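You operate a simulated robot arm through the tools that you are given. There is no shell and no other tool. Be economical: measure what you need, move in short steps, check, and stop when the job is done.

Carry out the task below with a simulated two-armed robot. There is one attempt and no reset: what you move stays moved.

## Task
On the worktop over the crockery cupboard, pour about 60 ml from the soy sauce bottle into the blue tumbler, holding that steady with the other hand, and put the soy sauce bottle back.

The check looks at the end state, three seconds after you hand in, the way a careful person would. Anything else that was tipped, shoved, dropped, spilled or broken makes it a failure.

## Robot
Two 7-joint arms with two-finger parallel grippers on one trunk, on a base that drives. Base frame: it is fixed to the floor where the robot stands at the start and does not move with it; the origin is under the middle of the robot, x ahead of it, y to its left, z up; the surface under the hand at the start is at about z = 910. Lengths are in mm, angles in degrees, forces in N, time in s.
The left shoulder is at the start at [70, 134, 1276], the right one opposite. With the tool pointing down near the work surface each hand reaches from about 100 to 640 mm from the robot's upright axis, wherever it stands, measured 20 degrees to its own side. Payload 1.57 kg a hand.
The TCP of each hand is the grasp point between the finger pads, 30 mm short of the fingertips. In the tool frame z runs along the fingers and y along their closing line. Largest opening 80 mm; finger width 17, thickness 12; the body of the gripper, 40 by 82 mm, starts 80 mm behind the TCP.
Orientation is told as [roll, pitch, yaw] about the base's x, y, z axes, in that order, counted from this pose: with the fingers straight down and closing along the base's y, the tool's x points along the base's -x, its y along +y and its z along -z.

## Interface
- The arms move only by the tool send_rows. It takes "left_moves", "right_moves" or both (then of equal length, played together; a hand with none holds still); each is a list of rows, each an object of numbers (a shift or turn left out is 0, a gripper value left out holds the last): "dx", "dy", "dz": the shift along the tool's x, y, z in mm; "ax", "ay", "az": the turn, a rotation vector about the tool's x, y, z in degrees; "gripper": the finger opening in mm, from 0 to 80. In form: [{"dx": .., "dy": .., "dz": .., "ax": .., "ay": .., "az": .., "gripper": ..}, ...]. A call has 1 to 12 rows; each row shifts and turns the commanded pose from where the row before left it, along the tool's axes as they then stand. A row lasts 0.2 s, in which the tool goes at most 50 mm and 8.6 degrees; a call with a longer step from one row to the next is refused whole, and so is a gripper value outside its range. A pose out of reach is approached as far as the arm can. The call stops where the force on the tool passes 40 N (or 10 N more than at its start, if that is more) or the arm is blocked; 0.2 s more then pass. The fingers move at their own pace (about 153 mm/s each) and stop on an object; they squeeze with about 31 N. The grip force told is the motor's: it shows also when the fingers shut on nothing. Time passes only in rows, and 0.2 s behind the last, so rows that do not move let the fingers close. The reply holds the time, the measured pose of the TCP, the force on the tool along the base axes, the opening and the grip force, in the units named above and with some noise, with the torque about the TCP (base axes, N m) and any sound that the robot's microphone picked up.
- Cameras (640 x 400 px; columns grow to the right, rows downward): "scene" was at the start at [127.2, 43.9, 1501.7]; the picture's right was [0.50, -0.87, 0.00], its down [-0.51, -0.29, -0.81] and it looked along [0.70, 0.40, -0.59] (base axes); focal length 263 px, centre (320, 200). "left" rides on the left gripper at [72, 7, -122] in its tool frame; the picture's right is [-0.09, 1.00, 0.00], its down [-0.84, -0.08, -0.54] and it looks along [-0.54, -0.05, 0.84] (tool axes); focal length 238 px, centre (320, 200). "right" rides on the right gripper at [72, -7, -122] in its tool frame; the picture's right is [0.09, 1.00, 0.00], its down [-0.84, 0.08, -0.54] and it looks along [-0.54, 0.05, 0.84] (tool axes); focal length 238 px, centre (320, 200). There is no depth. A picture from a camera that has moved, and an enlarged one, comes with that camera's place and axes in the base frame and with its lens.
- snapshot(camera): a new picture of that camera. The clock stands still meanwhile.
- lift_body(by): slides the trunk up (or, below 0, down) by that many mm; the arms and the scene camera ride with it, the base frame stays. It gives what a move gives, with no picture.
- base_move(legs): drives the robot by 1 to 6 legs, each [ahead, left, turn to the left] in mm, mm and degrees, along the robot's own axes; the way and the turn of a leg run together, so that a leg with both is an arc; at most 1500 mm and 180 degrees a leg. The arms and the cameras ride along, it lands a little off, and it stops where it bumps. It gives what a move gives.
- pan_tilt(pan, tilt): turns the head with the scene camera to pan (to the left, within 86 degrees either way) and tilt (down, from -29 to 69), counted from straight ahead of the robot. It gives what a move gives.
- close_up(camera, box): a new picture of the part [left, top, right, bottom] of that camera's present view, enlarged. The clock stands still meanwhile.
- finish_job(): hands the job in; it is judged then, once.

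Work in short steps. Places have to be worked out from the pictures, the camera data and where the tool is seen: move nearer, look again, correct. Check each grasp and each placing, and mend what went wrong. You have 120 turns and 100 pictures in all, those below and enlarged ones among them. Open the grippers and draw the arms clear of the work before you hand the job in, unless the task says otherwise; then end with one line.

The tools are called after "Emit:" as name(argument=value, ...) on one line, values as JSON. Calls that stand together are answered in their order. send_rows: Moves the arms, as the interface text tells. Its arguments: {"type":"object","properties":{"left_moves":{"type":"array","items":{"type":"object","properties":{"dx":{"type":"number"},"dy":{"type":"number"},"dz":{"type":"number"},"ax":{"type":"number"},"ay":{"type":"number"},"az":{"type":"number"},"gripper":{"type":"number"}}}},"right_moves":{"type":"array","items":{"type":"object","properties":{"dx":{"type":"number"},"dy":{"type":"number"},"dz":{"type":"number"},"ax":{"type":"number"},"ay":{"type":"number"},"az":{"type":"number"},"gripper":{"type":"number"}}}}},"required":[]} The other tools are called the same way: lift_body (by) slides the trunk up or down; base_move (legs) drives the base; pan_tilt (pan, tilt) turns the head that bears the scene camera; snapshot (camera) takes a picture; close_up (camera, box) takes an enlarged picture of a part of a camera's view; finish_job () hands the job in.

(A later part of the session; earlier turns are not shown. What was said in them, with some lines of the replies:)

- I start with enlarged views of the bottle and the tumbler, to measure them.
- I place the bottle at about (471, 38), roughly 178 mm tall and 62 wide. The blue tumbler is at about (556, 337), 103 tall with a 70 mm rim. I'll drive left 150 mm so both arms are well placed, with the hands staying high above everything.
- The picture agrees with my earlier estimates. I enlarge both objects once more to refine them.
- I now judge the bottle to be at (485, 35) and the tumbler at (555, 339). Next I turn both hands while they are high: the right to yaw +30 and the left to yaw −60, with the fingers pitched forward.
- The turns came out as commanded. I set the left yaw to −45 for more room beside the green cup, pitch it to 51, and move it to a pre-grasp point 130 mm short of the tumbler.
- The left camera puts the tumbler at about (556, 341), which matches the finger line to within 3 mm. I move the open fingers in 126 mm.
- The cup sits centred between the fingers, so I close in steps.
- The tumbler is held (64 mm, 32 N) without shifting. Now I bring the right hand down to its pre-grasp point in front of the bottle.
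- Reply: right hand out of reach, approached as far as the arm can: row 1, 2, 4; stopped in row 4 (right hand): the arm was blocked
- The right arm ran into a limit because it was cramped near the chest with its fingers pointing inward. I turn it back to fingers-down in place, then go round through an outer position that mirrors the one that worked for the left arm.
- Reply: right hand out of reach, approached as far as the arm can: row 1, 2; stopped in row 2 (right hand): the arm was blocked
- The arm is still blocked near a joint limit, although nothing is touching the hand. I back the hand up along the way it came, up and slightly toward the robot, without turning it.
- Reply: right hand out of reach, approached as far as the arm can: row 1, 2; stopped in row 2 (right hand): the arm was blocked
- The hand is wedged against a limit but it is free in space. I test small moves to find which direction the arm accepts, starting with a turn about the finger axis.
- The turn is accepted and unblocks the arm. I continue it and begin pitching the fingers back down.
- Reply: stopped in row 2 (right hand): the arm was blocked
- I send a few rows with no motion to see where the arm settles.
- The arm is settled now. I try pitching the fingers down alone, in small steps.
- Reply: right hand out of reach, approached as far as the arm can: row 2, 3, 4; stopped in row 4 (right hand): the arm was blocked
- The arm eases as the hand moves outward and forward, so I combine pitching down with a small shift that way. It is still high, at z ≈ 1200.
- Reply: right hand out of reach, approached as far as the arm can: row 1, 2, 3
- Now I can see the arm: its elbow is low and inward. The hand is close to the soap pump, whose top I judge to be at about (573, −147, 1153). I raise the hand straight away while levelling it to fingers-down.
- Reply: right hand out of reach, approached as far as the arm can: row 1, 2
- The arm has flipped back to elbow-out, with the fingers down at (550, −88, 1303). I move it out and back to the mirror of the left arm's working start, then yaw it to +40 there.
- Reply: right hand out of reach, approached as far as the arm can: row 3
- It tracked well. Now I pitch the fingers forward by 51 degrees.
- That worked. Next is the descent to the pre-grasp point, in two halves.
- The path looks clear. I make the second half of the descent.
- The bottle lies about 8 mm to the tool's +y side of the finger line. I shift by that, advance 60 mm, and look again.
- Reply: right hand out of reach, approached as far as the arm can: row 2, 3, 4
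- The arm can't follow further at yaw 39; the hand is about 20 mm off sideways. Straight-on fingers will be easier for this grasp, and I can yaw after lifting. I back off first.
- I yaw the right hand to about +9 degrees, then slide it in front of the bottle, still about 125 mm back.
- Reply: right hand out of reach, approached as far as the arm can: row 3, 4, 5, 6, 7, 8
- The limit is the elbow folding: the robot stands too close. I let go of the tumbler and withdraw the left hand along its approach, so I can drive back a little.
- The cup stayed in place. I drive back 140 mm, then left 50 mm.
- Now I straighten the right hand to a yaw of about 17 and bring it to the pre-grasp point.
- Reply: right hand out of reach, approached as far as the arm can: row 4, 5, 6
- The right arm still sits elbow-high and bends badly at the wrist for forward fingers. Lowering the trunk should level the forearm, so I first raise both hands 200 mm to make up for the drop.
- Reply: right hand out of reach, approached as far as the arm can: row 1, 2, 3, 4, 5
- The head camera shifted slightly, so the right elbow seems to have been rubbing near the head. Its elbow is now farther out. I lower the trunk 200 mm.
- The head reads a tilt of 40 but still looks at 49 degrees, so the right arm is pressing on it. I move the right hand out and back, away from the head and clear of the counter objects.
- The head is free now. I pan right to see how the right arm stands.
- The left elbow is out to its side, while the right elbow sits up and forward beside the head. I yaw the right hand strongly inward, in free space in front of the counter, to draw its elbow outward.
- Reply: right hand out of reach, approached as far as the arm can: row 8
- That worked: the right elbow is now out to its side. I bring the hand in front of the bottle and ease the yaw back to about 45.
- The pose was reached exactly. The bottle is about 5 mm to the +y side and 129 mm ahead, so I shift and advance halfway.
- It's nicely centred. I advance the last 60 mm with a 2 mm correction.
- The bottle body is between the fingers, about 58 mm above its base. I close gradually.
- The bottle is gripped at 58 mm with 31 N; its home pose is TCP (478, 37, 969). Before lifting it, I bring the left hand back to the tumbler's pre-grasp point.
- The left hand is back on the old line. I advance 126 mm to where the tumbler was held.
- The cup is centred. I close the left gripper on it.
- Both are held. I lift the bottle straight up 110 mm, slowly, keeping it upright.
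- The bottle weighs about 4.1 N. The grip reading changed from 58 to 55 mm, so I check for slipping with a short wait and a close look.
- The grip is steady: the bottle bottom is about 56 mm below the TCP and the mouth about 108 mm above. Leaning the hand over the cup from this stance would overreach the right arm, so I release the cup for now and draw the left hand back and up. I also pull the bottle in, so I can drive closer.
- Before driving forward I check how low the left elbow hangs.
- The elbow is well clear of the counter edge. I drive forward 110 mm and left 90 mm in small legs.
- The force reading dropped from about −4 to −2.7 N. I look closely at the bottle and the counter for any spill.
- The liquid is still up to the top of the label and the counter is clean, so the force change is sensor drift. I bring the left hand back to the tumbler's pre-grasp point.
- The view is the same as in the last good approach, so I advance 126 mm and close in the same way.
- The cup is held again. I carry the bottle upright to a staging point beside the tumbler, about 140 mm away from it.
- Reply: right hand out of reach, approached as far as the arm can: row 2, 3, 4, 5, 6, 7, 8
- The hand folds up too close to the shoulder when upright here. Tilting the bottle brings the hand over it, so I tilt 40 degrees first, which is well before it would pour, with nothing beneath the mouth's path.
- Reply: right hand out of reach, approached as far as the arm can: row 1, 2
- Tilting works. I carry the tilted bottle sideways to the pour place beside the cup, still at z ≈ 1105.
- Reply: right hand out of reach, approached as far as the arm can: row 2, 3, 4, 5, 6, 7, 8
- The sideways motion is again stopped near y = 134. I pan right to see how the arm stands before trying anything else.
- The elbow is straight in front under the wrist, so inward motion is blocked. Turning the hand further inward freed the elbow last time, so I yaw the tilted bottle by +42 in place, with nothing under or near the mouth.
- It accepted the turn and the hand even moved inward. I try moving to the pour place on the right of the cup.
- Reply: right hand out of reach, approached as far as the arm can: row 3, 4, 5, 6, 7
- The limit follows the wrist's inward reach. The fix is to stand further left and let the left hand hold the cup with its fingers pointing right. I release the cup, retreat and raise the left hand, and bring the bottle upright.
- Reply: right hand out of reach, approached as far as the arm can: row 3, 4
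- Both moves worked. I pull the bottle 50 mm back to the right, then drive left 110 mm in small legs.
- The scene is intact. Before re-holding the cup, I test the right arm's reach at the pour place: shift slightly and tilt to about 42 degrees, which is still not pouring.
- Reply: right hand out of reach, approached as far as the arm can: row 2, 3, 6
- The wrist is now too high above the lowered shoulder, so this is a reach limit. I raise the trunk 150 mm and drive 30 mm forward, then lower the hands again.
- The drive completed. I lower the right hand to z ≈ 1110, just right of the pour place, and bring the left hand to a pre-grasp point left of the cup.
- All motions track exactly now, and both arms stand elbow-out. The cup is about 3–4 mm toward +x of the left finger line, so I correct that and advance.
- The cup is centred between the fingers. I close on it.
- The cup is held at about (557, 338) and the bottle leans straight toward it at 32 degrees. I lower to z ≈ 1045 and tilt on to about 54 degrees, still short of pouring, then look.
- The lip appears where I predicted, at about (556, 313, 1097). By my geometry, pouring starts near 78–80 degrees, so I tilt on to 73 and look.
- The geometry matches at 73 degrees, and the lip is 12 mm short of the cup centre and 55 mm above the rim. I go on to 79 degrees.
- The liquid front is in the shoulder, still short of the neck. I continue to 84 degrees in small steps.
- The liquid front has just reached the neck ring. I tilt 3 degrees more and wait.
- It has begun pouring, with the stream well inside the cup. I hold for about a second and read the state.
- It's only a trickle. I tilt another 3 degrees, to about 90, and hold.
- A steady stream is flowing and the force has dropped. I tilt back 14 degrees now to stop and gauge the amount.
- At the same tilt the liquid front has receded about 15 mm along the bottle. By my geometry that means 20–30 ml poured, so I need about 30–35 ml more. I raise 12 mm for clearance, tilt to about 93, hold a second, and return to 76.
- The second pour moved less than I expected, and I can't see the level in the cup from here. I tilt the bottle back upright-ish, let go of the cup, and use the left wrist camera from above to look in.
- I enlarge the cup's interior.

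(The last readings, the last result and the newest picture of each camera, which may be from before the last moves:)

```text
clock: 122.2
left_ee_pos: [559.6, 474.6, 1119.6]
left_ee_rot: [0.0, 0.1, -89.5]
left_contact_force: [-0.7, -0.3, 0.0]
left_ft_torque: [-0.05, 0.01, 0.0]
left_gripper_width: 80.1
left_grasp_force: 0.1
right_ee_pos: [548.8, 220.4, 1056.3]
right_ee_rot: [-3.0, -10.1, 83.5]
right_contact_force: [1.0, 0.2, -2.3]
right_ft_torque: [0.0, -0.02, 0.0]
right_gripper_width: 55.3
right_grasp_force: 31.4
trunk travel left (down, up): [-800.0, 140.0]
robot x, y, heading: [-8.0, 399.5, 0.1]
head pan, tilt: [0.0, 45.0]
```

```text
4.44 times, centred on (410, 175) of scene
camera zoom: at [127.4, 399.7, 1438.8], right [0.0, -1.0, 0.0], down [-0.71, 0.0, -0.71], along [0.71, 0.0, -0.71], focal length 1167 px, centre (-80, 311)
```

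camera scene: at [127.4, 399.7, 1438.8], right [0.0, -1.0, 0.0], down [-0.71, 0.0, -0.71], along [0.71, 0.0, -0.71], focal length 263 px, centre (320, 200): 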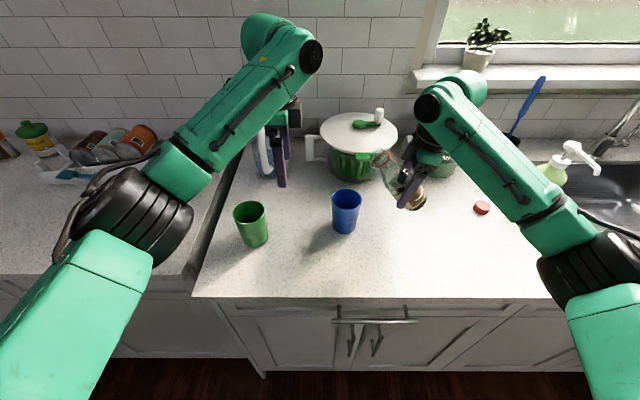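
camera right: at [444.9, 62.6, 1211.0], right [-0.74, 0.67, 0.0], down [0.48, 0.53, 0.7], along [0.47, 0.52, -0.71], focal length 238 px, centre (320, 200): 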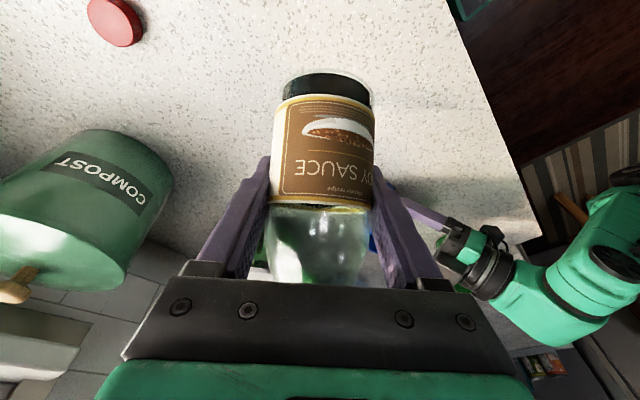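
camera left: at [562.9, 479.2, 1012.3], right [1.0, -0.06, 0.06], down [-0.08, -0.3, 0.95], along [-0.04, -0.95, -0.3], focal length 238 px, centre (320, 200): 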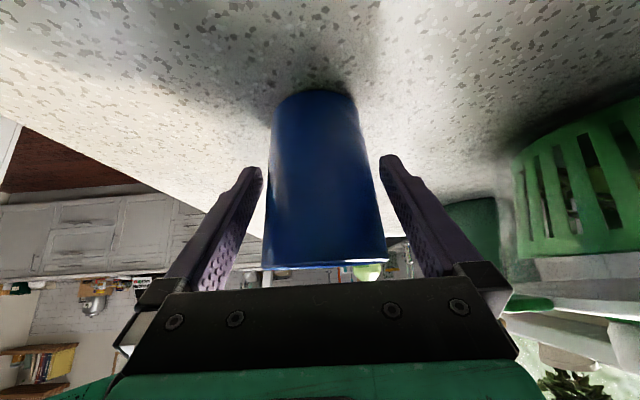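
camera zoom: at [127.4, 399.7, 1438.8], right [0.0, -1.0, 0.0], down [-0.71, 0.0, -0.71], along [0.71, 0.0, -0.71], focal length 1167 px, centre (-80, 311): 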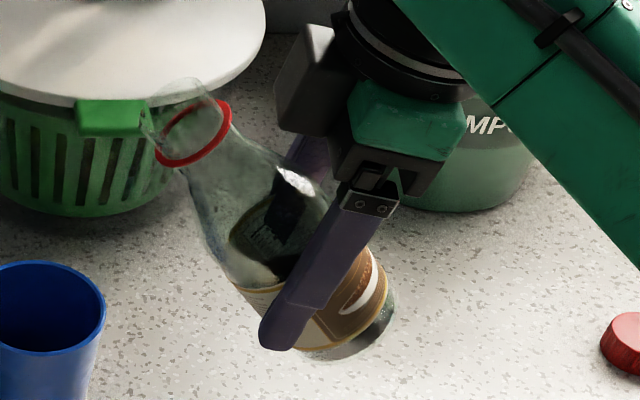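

The cup interior is too dark to judge. The bottle itself is a better gauge: upright, the far edge of its liquid can be seen through the shoulder glass. I bring it upright, 40 mm to the right, and enlarge it.

Emit:
send_rows(right_moves=[{"ax": -0.16, "ay": -5, "az": 0.3}, {"ax": -0.16, "ay": -5, "az": 0.3}, {"ax": -0.16, "ay": -5, "az": 0.3}, {"ax": -0.16, "ay": -5, "az": 0.3}, {"ax": -0.16, "ay": -5, "az": 0.3}, {"ax": -0.16, "ay": -5, "az": 0.3}, {"ax": -0.16, "ay": -5, "az": 0.3}, {"ax": -0.16, "ay": -5, "az": 0.3}, {"dx": 14, "dz": -14}, {"dx": 14, "dz": -14}, {}, {}])

Emit:
close_up(camera="scene", box=[385, 120, 455, 205])

```text
clock: 124.8
left_ee_pos: [558.8, 473.6, 1120.2]
left_ee_rot: [-0.1, 0.1, -89.6]
left_contact_force: [-0.8, -0.4, -0.7]
left_ft_torque: [-0.01, -0.02, -0.01]
left_gripper_width: 80.2
left_grasp_force: 0.0
right_ee_pos: [543.5, 180.0, 1054.6]
right_ee_rot: [-1.0, -50.0, 82.5]
right_contact_force: [0.2, -1.0, -3.0]
right_ft_torque: [0.0, 0.0, 0.02]
right_gripper_width: 55.5
right_grasp_force: 31.1
trunk travel left (down, up): [-800.0, 140.0]
robot x, y, heading: [-9.7, 398.5, 0.1]
head pan, tilt: [0.0, 45.0]
```

```text
4.71 times, centred on (420, 162) of scene
camera zoom: at [127.3, 399.2, 1438.8], right [0.0, -1.0, 0.0], down [-0.71, 0.0, -0.71], along [0.71, 0.0, -0.71], focal length 1236 px, centre (-151, 376)
```

zoom: 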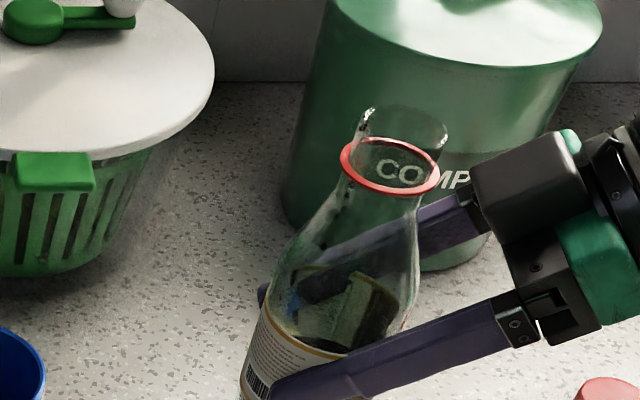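

I enlarge further around the liquid line.

Emit:
close_up(camera="scene", box=[405, 168, 445, 196])

```text
14.29 times, centred on (425, 182) of scene
camera zoom: at [127.3, 399.2, 1438.8], right [0.0, -1.0, 0.0], down [-0.71, 0.0, -0.71], along [0.71, 0.0, -0.71], focal length 3752 px, centre (-1180, 457)
```

zoom: 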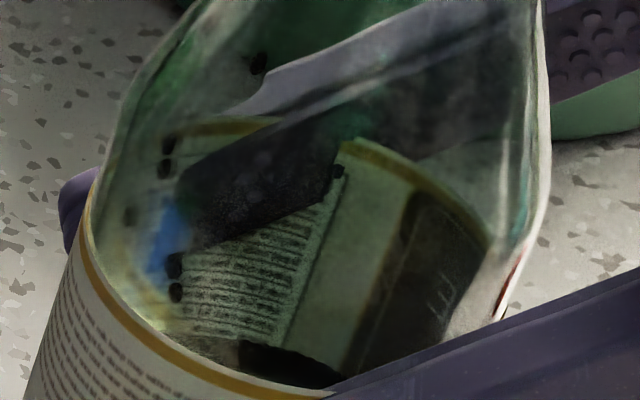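

The liquid's far edge now sits about 27.5 mm above the base; from the first pictures it began at about 46 mm. So roughly 42 ml is poured and about 18 ml more is needed. I bring the left hand back to the cup along the same line.

Emit:
send_rows(left_moves=[{"ay": -8}, {"ay": -8}, {"ay": -8}, {"ay": -8}, {"ay": -8}, {"dz": 35}, {"dz": 40}, {"dz": 40}, {"dz": 30}, {"dz": 25}, {"dz": 20}, {"dz": 10}])

Emit:
snapshot(camera="left")

```text
clock: 127.5
left_ee_pos: [559.8, 346.8, 965.5]
left_ee_rot: [0.1, -39.8, -89.7]
left_contact_force: [-0.1, 0.6, -0.3]
left_ft_torque: [-0.03, 0.01, 0.01]
left_gripper_width: 79.8
left_grasp_force: 0.1
right_ee_pos: [544.1, 180.3, 1053.8]
right_ee_rot: [-1.1, -50.3, 82.5]
right_contact_force: [-0.2, -0.1, -2.9]
right_ft_torque: [0.0, -0.02, -0.01]
right_gripper_width: 55.2
right_grasp_force: 30.5
trunk travel left (down, up): [-800.0, 140.0]
robot x, y, heading: [-2.3, 395.9, 0.1]
head pan, tilt: [0.0, 45.0]
```

```text
14 pictures are left
camera left: at [565.0, 479.6, 1012.9], right [1.0, -0.06, 0.06], down [-0.08, -0.3, 0.95], along [-0.04, -0.95, -0.3], focal length 238 px, centre (320, 200)
```

left: 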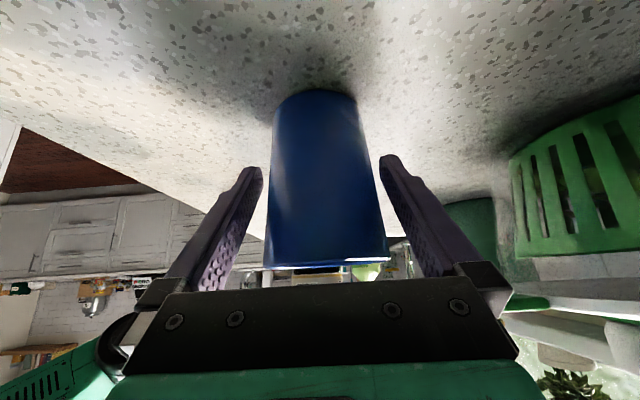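

The alignment is unchanged. I close on the cup, then move the bottle back and begin tilting to about 40.

Emit:
send_rows(left_moves=[{"gripper": 72}, {"gripper": 69}, {"gripper": 67}, {"gripper": 65}, {"gripper": 63}, {"gripper": 58}, {"gripper": 58}, {}, {}, {}, {}, {}], right_moves=[{}, {}, {}, {"dx": -14, "dz": 14}, {"dx": -14, "dz": 14}, {"ax": 0.1, "ay": 4, "az": -0.2}, {"ax": 0.2, "ay": 6, "az": -0.35}, {"ax": 0.2, "ay": 6, "az": -0.35}, {"ax": 0.2, "ay": 6, "az": -0.35}, {"ax": 0.2, "ay": 6, "az": -0.35}, {"ax": 0.2, "ay": 6, "az": -0.35}, {"ax": 0.2, "ay": 6, "az": -0.35}])

Emit:
send_rows(right_moves=[{"ax": 0.2, "ay": 6, "az": -0.35}, {"ax": 0.2, "ay": 6, "az": -0.35}, {"ax": 0.2, "ay": 6, "az": -0.35}, {"ax": 0.2, "ay": 6, "az": -0.35}, {"ax": 0.2, "ay": 6, "az": -0.35}, {"ax": 0.2, "ay": 6, "az": -0.35}, {}])

Emit:
close_up(camera="scene", box=[320, 160, 420, 235])

```text
clock: 130.1
left_ee_pos: [559.5, 346.8, 967.2]
left_ee_rot: [0.1, -39.9, -89.5]
left_contact_force: [-0.3, 0.5, 0.7]
left_ft_torque: [0.01, 0.04, 0.0]
left_gripper_width: 65.2
left_grasp_force: 30.9
right_ee_pos: [549.2, 220.6, 1057.2]
right_ee_rot: [-3.0, -9.9, 83.6]
right_contact_force: [1.1, -0.2, -2.7]
right_ft_torque: [0.01, 0.0, 0.01]
right_gripper_width: 55.2
right_grasp_force: 31.1
trunk travel left (down, up): [-800.0, 140.0]
robot x, y, heading: [-6.1, 402.3, -0.1]
head pan, tilt: [0.0, 45.0]
```

```text
clock: 131.7
left_ee_pos: [559.8, 346.8, 966.8]
left_ee_rot: [0.0, -39.9, -89.6]
left_contact_force: [0.4, 0.9, -0.1]
left_ft_torque: [0.02, 0.05, 0.01]
left_gripper_width: 65.2
left_grasp_force: 30.9
right_ee_pos: [549.9, 219.3, 1056.0]
right_ee_rot: [-4.3, 26.1, 83.4]
right_contact_force: [1.2, 0.0, -3.2]
right_ft_torque: [0.0, -0.01, 0.04]
right_gripper_width: 55.0
right_grasp_force: 31.0
trunk travel left (down, up): [-800.0, 140.0]
robot x, y, heading: [-3.5, 399.2, 0.0]
head pan, tilt: [0.0, 45.0]
```

```text
5.33 times, centred on (370, 198) of scene
camera zoom: at [127.3, 399.1, 1438.8], right [0.0, -1.0, 0.0], down [-0.71, 0.0, -0.71], along [0.71, 0.0, -0.71], focal length 1401 px, centre (53, 213)
```

zoom: 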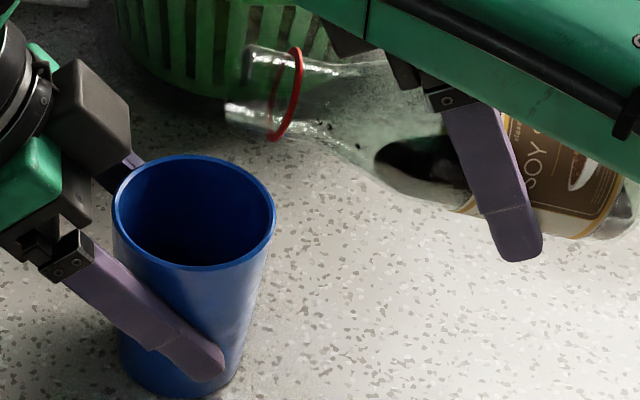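

The cup is held again and the front sits at the same place. I pour again: tilt to 94, hold about 1.4 s, and return to 76.

Emit:
send_rows(right_moves=[{"ax": 0.23, "ay": 7, "az": -0.4}, {"ax": 0.23, "ay": 7, "az": -0.4}, {"ax": 0.13, "ay": 4, "az": -0.23}, {}, {}, {}, {}, {}, {}, {"ax": -0.25, "ay": -7.5, "az": 0.43}, {"ax": -0.25, "ay": -7.5, "az": 0.43}, {"ax": -0.1, "ay": -3, "az": 0.17}])

Emit:
send_rows(right_moves=[{}, {}])

Emit:
close_up(camera="scene", box=[320, 160, 420, 235])

```text
clock: 134.2
left_ee_pos: [560.6, 347.6, 966.0]
left_ee_rot: [0.1, -39.8, -89.5]
left_contact_force: [0.8, -0.5, -0.9]
left_ft_torque: [-0.02, 0.02, 0.02]
left_gripper_width: 64.9
left_grasp_force: 31.0
right_ee_pos: [548.6, 219.9, 1056.0]
right_ee_rot: [-4.2, 25.9, 83.4]
right_contact_force: [0.2, 0.1, -2.4]
right_ft_torque: [0.0, -0.03, 0.01]
right_gripper_width: 55.3
right_grasp_force: 31.2
trunk travel left (down, up): [-800.0, 140.0]
robot x, y, heading: [-2.3, 400.8, 0.2]
head pan, tilt: [0.0, 45.0]
```

```text
clock: 134.8
left_ee_pos: [559.0, 346.4, 966.4]
left_ee_rot: [0.1, -39.9, -89.6]
left_contact_force: [-0.6, -0.4, -0.3]
left_ft_torque: [-0.02, 0.02, 0.0]
left_gripper_width: 65.3
left_grasp_force: 31.1
right_ee_pos: [548.1, 218.4, 1055.9]
right_ee_rot: [-4.3, 26.0, 83.4]
right_contact_force: [0.7, -0.1, -1.9]
right_ft_torque: [0.02, -0.02, -0.04]
right_gripper_width: 55.2
right_grasp_force: 30.9
trunk travel left (down, up): [-800.0, 140.0]
robot x, y, heading: [-6.1, 397.9, 0.0]
head pan, tilt: [0.0, 45.0]
```

```text
5.33 times, centred on (370, 198) of scene
camera zoom: at [127.4, 399.2, 1438.8], right [0.0, -1.0, 0.0], down [-0.71, 0.0, -0.71], along [0.71, 0.0, -0.71], focal length 1401 px, centre (53, 213)
```

zoom: 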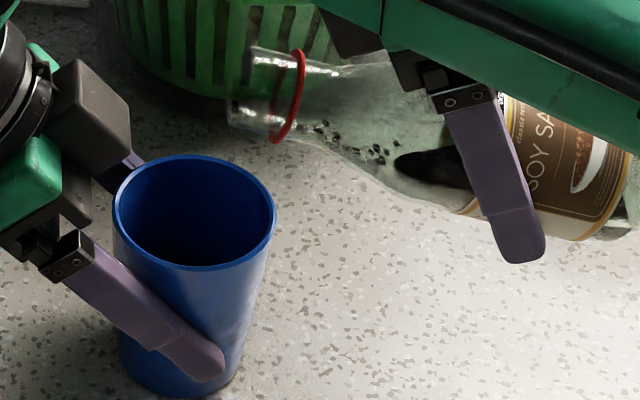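

The front has receded another 20 px, which by my geometry is about 16–18 ml and brings the total near 60 ml. I bring the bottle upright and 40 mm to the right, then measure its level again.

Emit:
send_rows(right_moves=[{"ax": -0.2, "ay": -7, "az": 0.4}, {"ax": -0.2, "ay": -7, "az": 0.4}, {"ax": -0.2, "ay": -7, "az": 0.4}, {"ax": -0.2, "ay": -7, "az": 0.4}, {"ax": -0.2, "ay": -7, "az": 0.4}, {"ax": -0.2, "ay": -7, "az": 0.4}, {"ax": -0.2, "ay": -7, "az": 0.4}, {"ax": -0.2, "ay": -7, "az": 0.4}, {"ax": -0.2, "ay": -7, "az": 0.4}, {"ax": -0.2, "ay": -7, "az": 0.4}, {"ax": -0.2, "ay": -6, "az": 0.4}])

Emit:
send_rows(right_moves=[{"dx": 14, "dz": -14}, {"dx": 14, "dz": -14}, {}, {}, {}, {}])

Emit:
close_up(camera="scene", box=[405, 168, 445, 196])

```text
clock: 137.2
left_ee_pos: [560.3, 346.3, 967.2]
left_ee_rot: [0.0, -39.8, -89.6]
left_contact_force: [0.3, -0.6, 0.0]
left_ft_torque: [-0.01, 0.0, 0.03]
left_gripper_width: 65.2
left_grasp_force: 30.9
right_ee_pos: [548.4, 218.2, 1057.0]
right_ee_rot: [-1.6, -50.1, 82.7]
right_contact_force: [-0.7, -0.2, -1.9]
right_ft_torque: [0.02, -0.02, 0.01]
right_gripper_width: 55.1
right_grasp_force: 30.7
trunk travel left (down, up): [-800.0, 140.0]
robot x, y, heading: [-8.9, 399.3, 0.2]
head pan, tilt: [0.0, 45.0]
```

```text
clock: 138.7
left_ee_pos: [560.3, 346.4, 967.1]
left_ee_rot: [0.0, -39.9, -89.5]
left_contact_force: [0.2, -0.3, 0.6]
left_ft_torque: [0.02, 0.01, 0.02]
left_gripper_width: 65.2
left_grasp_force: 31.0
right_ee_pos: [543.5, 181.4, 1052.2]
right_ee_rot: [-1.3, -50.1, 82.7]
right_contact_force: [0.5, -0.5, -2.5]
right_ft_torque: [-0.01, 0.01, -0.01]
right_gripper_width: 55.1
right_grasp_force: 31.0
trunk travel left (down, up): [-800.0, 140.0]
robot x, y, heading: [-7.3, 401.8, 0.0]
head pan, tilt: [0.0, 45.0]
```

```text
14.29 times, centred on (425, 182) of scene
camera zoom: at [127.4, 399.1, 1438.8], right [0.0, -1.0, 0.0], down [-0.71, 0.0, -0.71], along [0.71, 0.0, -0.71], focal length 3752 px, centre (-1180, 457)
```

zoom: 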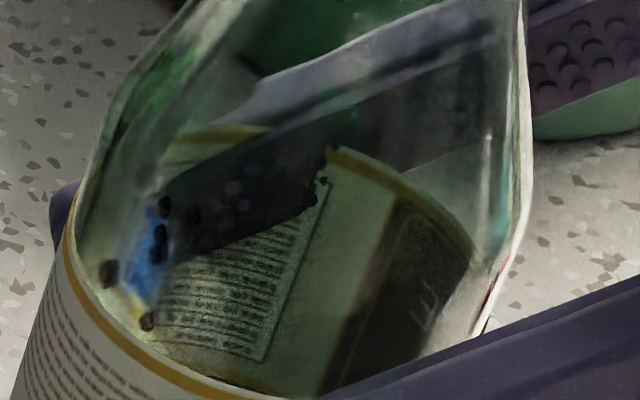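

The level is now at about 21 mm, down some 25 mm from the start, or roughly 57 ml (53–60). That is close enough to 60, so I stop pouring. I yaw the hand to 45 and carry the bottle, upright, back over its original place.

Emit:
send_rows(right_moves=[{"ax": 5.75, "az": 4.82}, {"ax": 5.75, "az": 4.82}, {"ax": 5.75, "az": 4.82}, {"ax": 5.75, "az": 4.82}, {"ax": 5.75, "az": 4.82}, {"dx": 12.7, "dy": -7.9, "dz": -17}, {"dx": 12.7, "dy": -7.9, "dz": -17}, {"dx": 12.7, "dy": -7.9, "dz": -17}, {"dx": 12.7, "dy": -7.9, "dz": -17}, {"dx": 12.7, "dy": -7.9, "dz": -17}, {"dx": 12.7, "dy": -7.9, "dz": -17}, {"dx": 12.7, "dy": -7.9, "dz": -17}])

Emit:
snapshot(camera="scene")

```text
clock: 141.2
left_ee_pos: [560.2, 346.0, 966.9]
left_ee_rot: [0.1, -39.8, -89.5]
left_contact_force: [-0.3, 0.3, -0.1]
left_ft_torque: [0.01, 0.0, 0.0]
left_gripper_width: 65.2
left_grasp_force: 30.8
right_ee_pos: [474.3, 35.8, 1061.7]
right_ee_rot: [-1.0, -50.8, 45.0]
right_contact_force: [-0.1, -1.4, -2.6]
right_ft_torque: [0.02, 0.02, 0.0]
right_gripper_width: 54.9
right_grasp_force: 31.2
trunk travel left (down, up): [-800.0, 140.0]
robot x, y, heading: [-4.7, 399.6, 0.2]
head pan, tilt: [0.0, 45.0]
```

```text
10 pictures are left
camera scene: at [127.0, 398.2, 1438.8], right [0.0, -1.0, 0.0], down [-0.71, 0.0, -0.71], along [0.71, 0.0, -0.71], focal length 263 px, centre (320, 200)
```

scene: 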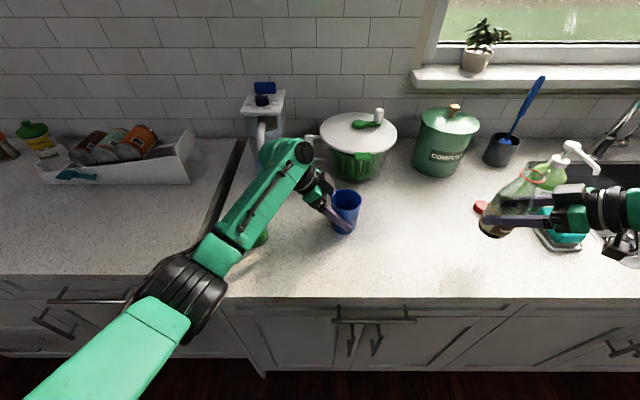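

The bottle is over its place with the same tilt as when I grasped it. I lower 86 mm, leaving about 6–8 mm.

Emit:
send_rows(right_moves=[{"dx": 9, "dy": -0.7, "dz": 10.5}, {"dx": 13, "dy": -0.7, "dz": 11.5}, {"dx": 13, "dz": 10.8}, {"dx": 13, "dz": 10.6}, {"dx": 9.3, "dz": 7.6}, {"dx": 6.2, "dz": 5.1}, {}])

Emit:
close_up(camera="scene", box=[440, 150, 580, 260])

```text
clock: 142.8
left_ee_pos: [561.0, 346.0, 966.5]
left_ee_rot: [0.1, -39.8, -89.4]
left_contact_force: [-0.2, -0.1, -0.4]
left_ft_torque: [0.06, 0.01, 0.0]
left_gripper_width: 65.1
left_grasp_force: 30.8
right_ee_pos: [477.9, 38.8, 976.5]
right_ee_rot: [-1.0, -50.7, 44.8]
right_contact_force: [0.5, 0.3, -3.2]
right_ft_torque: [0.0, 0.0, -0.03]
right_gripper_width: 55.2
right_grasp_force: 31.3
trunk travel left (down, up): [-800.0, 140.0]
robot x, y, heading: [-4.3, 399.1, 0.2]
head pan, tilt: [0.0, 45.0]
```

```text
3.64 times, centred on (510, 205) of scene
camera zoom: at [127.4, 399.0, 1438.8], right [0.0, -1.0, 0.0], down [-0.71, 0.0, -0.71], along [0.71, 0.0, -0.71], focal length 955 px, centre (-371, 182)
```

zoom: 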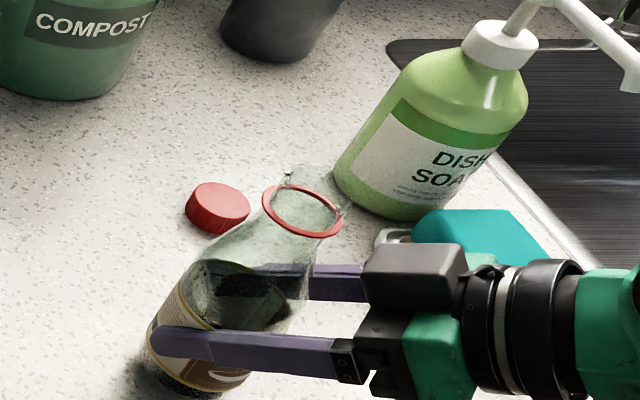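

It hovers just above the counter. I lower in 1.5 mm steps, watching the vertical force.

Emit:
send_rows(right_moves=[{"dx": 1.2, "dz": 0.95}, {"dx": 1.2, "dz": 0.95}, {"dx": 1.2, "dz": 0.95}, {"dx": 1.2, "dz": 0.95}, {}])

```text
clock: 144.1
left_ee_pos: [559.9, 346.5, 966.5]
left_ee_rot: [0.0, -39.9, -89.7]
left_contact_force: [0.1, 1.3, 0.1]
left_ft_torque: [0.01, -0.05, 0.03]
left_gripper_width: 64.9
left_grasp_force: 31.4
right_ee_pos: [478.5, 37.8, 970.1]
right_ee_rot: [-1.0, -50.8, 44.9]
right_contact_force: [0.7, -0.3, -2.8]
right_ft_torque: [-0.03, -0.01, -0.01]
right_gripper_width: 55.2
right_grasp_force: 31.2
trunk travel left (down, up): [-800.0, 140.0]
robot x, y, heading: [-7.4, 398.9, 0.1]
head pan, tilt: [0.0, 45.0]
```

There's no contact yet, so I continue in smaller steps.

Emit:
send_rows(right_moves=[{"dx": 0.8, "dz": 0.63}, {"dx": 0.8, "dz": 0.63}, {"dx": 0.8, "dz": 0.63}, {}])

Emit:
send_rows(right_moves=[{"dx": 0.8, "dz": 0.63}, {"dx": 0.8, "dz": 0.63}, {}])

```text
clock: 145.1
left_ee_pos: [558.8, 347.7, 967.4]
left_ee_rot: [0.2, -39.9, -89.6]
left_contact_force: [1.6, 0.5, -0.3]
left_ft_torque: [-0.01, 0.0, 0.0]
left_gripper_width: 65.0
left_grasp_force: 31.0
right_ee_pos: [479.1, 38.5, 970.1]
right_ee_rot: [-1.6, -50.9, 45.3]
right_contact_force: [5.5, -4.7, 17.9]
right_ft_torque: [-0.14, 0.26, 0.07]
right_gripper_width: 55.5
right_grasp_force: 31.4
trunk travel left (down, up): [-800.0, 140.0]
robot x, y, heading: [-5.3, 400.5, 0.0]
head pan, tilt: [0.0, 45.0]
```

```text
clock: 145.8
left_ee_pos: [561.2, 346.9, 965.3]
left_ee_rot: [0.2, -39.9, -89.6]
left_contact_force: [-0.1, 0.3, -1.3]
left_ft_torque: [0.01, -0.03, 0.03]
left_gripper_width: 65.3
left_grasp_force: 30.2
right_ee_pos: [477.5, 37.8, 964.4]
right_ee_rot: [-0.9, -50.6, 45.0]
right_contact_force: [-0.1, -0.9, -2.4]
right_ft_torque: [0.0, -0.03, 0.05]
right_gripper_width: 55.3
right_grasp_force: 30.8
trunk travel left (down, up): [-800.0, 140.0]
robot x, y, heading: [-7.2, 395.9, 0.1]
head pan, tilt: [0.0, 45.0]
```

There was a brief contact and then the load returned, so I look before doing anything else.

Emit:
close_up(camera="scene", box=[440, 150, 580, 260])

Emit:
snapshot(camera="right")

```text
3.64 times, centred on (510, 205) of scene
camera zoom: at [127.4, 399.0, 1438.7], right [0.0, -1.0, 0.0], down [-0.71, 0.0, -0.71], along [0.71, 0.0, -0.71], focal length 955 px, centre (-371, 182)
```

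zoom: 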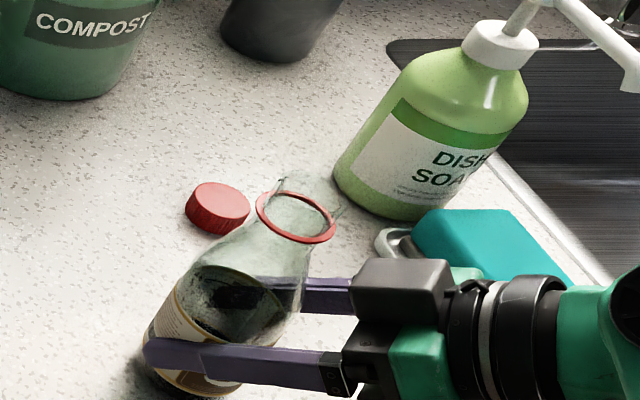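

```text
7 pictures are left
camera right: at [382.5, -65.9, 986.5], right [-0.74, 0.67, -0.08], down [0.02, 0.14, 0.99], along [0.68, 0.73, -0.12], focal length 238 px, centre (320, 200)
```

right: 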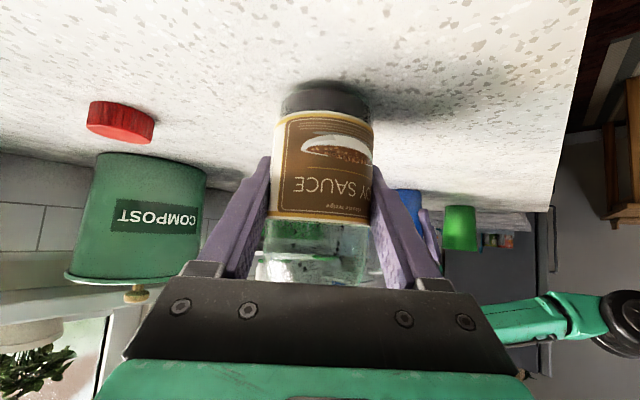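

The bottle lowered only about 6 mm while the hand came down 12. So it stands on the counter and the fingers slid down it slightly. I open gently and check that it stands.

Emit:
send_rows(right_moves=[{"gripper": 57}, {"gripper": 60}, {"gripper": 64}, {"gripper": 70}, {"gripper": 80}, {}])

Emit:
snapshot(camera="right")

```text
clock: 147.2
left_ee_pos: [559.0, 346.6, 967.0]
left_ee_rot: [0.1, -40.0, -89.6]
left_contact_force: [1.3, 0.4, 0.1]
left_ft_torque: [0.03, -0.02, 0.01]
left_gripper_width: 65.0
left_grasp_force: 30.4
right_ee_pos: [478.7, 36.7, 964.7]
right_ee_rot: [-1.2, -50.6, 44.9]
right_contact_force: [0.5, 0.3, -0.7]
right_ft_torque: [-0.01, 0.04, -0.01]
right_gripper_width: 79.9
right_grasp_force: 0.0
trunk travel left (down, up): [-800.0, 140.0]
robot x, y, heading: [-7.0, 397.7, 0.0]
head pan, tilt: [0.0, 45.0]
```

```text
6 pictures are left
camera right: at [382.5, -65.8, 987.5], right [-0.73, 0.67, -0.08], down [0.02, 0.14, 0.99], along [0.68, 0.73, -0.12], focal length 238 px, centre (320, 200)
```

right: 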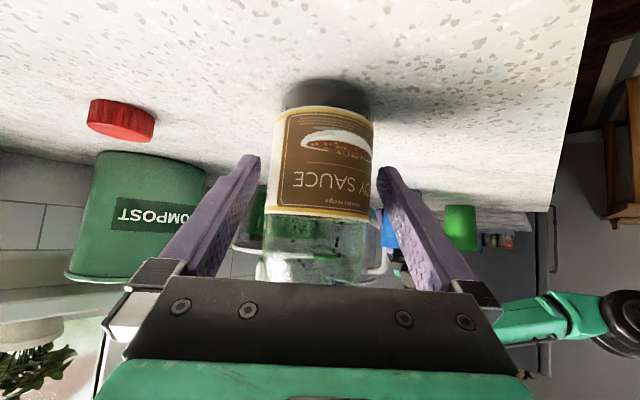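

The bottle stands upright in its place. I withdraw the right hand straight back, and open and withdraw the left hand from the tumbler.

Emit:
send_rows(right_moves=[{"dz": -12}, {"dz": -18}, {"dz": -25}, {"dz": -30}, {"dz": -35}, {"dz": -35}, {"dx": -20, "dz": -20}, {"dx": -25, "dz": -25}, {"dx": -25, "dz": -25}, {}, {}, {}], left_moves=[{"gripper": 72}, {"gripper": 80}, {"gripper": 80}, {}, {"dz": -15}, {"dz": -25}, {"dz": -35}, {"dz": -40}, {"dz": -40}, {"dz": -40}, {"dz": -30}, {}])

Emit:
snapshot(camera="scene")

```text
clock: 149.8
left_ee_pos: [559.0, 490.2, 1140.8]
left_ee_rot: [0.2, -39.9, -89.6]
left_contact_force: [0.2, -0.1, 0.1]
left_ft_torque: [0.03, 0.0, 0.01]
left_gripper_width: 80.0
left_grasp_force: 0.0
right_ee_pos: [383.3, -50.6, 1161.8]
right_ee_rot: [-1.1, -50.8, 45.1]
right_contact_force: [0.3, 0.7, 0.2]
right_ft_torque: [0.06, -0.01, -0.01]
right_gripper_width: 80.0
right_grasp_force: 0.1
trunk travel left (down, up): [-800.0, 140.0]
robot x, y, heading: [-6.1, 401.9, 0.3]
head pan, tilt: [0.0, 45.0]
```

```text
5 pictures are left
camera scene: at [126.8, 399.0, 1438.8], right [0.0, -1.0, 0.0], down [-0.71, 0.0, -0.71], along [0.71, 0.0, -0.71], focal length 263 px, centre (320, 200)
```

scene: 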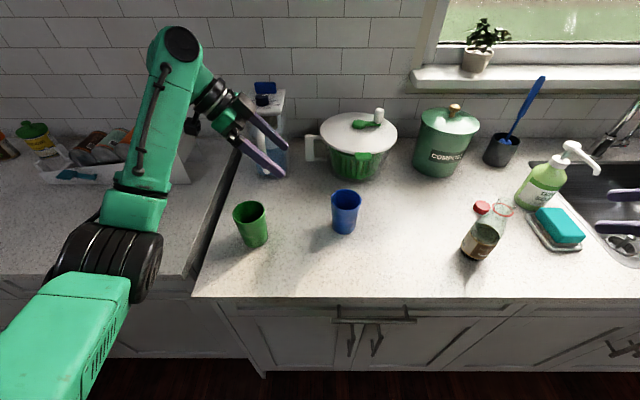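

Everything stands as before. I take one last enlarged look at the bottle and the tumbler area for drips and the level.

Emit:
close_up(camera="scene", box=[450, 190, 530, 270])

Emit:
close_up(camera="scene", box=[290, 160, 430, 260])

```text
5.00 times, centred on (490, 230) of scene
camera zoom: at [126.8, 399.0, 1438.8], right [0.0, -1.0, 0.0], down [-0.71, 0.0, -0.71], along [0.71, 0.0, -0.71], focal length 1313 px, centre (-530, 50)
```

zoom: 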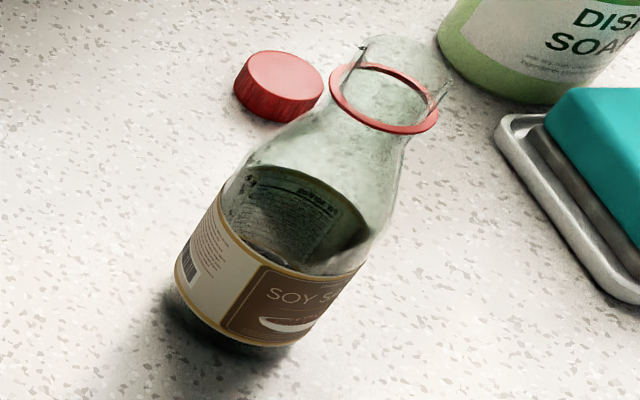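

```text
4.00 times, centred on (360, 210) of scene
camera zoom: at [126.8, 399.0, 1438.8], right [0.0, -1.0, 0.0], down [-0.71, 0.0, -0.71], along [0.71, 0.0, -0.71], focal length 1051 px, centre (160, 160)
```

zoom: 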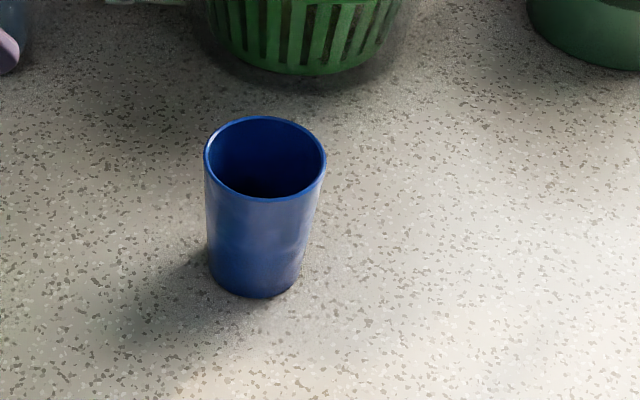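

I use one more enlargement on the liquid line, to double-check the amount.

Emit:
close_up(camera="scene", box=[472, 220, 504, 248])

```text
14.29 times, centred on (488, 234) of scene
camera zoom: at [126.8, 399.0, 1438.8], right [0.0, -1.0, 0.0], down [-0.71, 0.0, -0.71], along [0.71, 0.0, -0.71], focal length 3752 px, centre (-2080, -286)
```

zoom: 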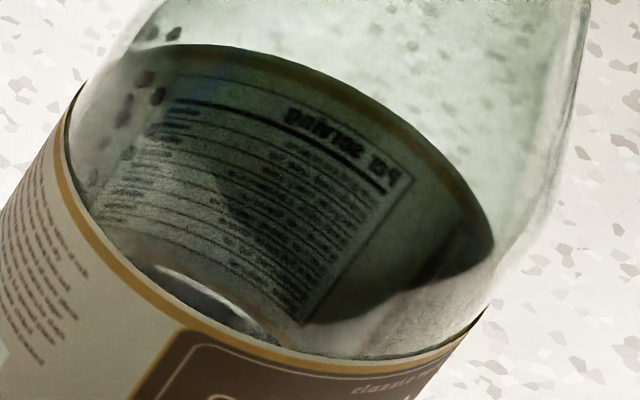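

Measured from the label edge, the level has fallen about 25–27 mm, which is close to 60 ml. The counter is clean, both grippers are open and the hands are clear, so I hand in.

Emit:
finish_job()

```text
The job is handed in.
```

I poured about 60 ml of soy sauce into the blue tumbler while the left hand held it. That amount is an estimate from the drop in the bottle's level, since the tumbler was too dark inside to read. The bottle is back upright in its place, nothing was spilled or knocked over, and both grippers are open and clear of the work.
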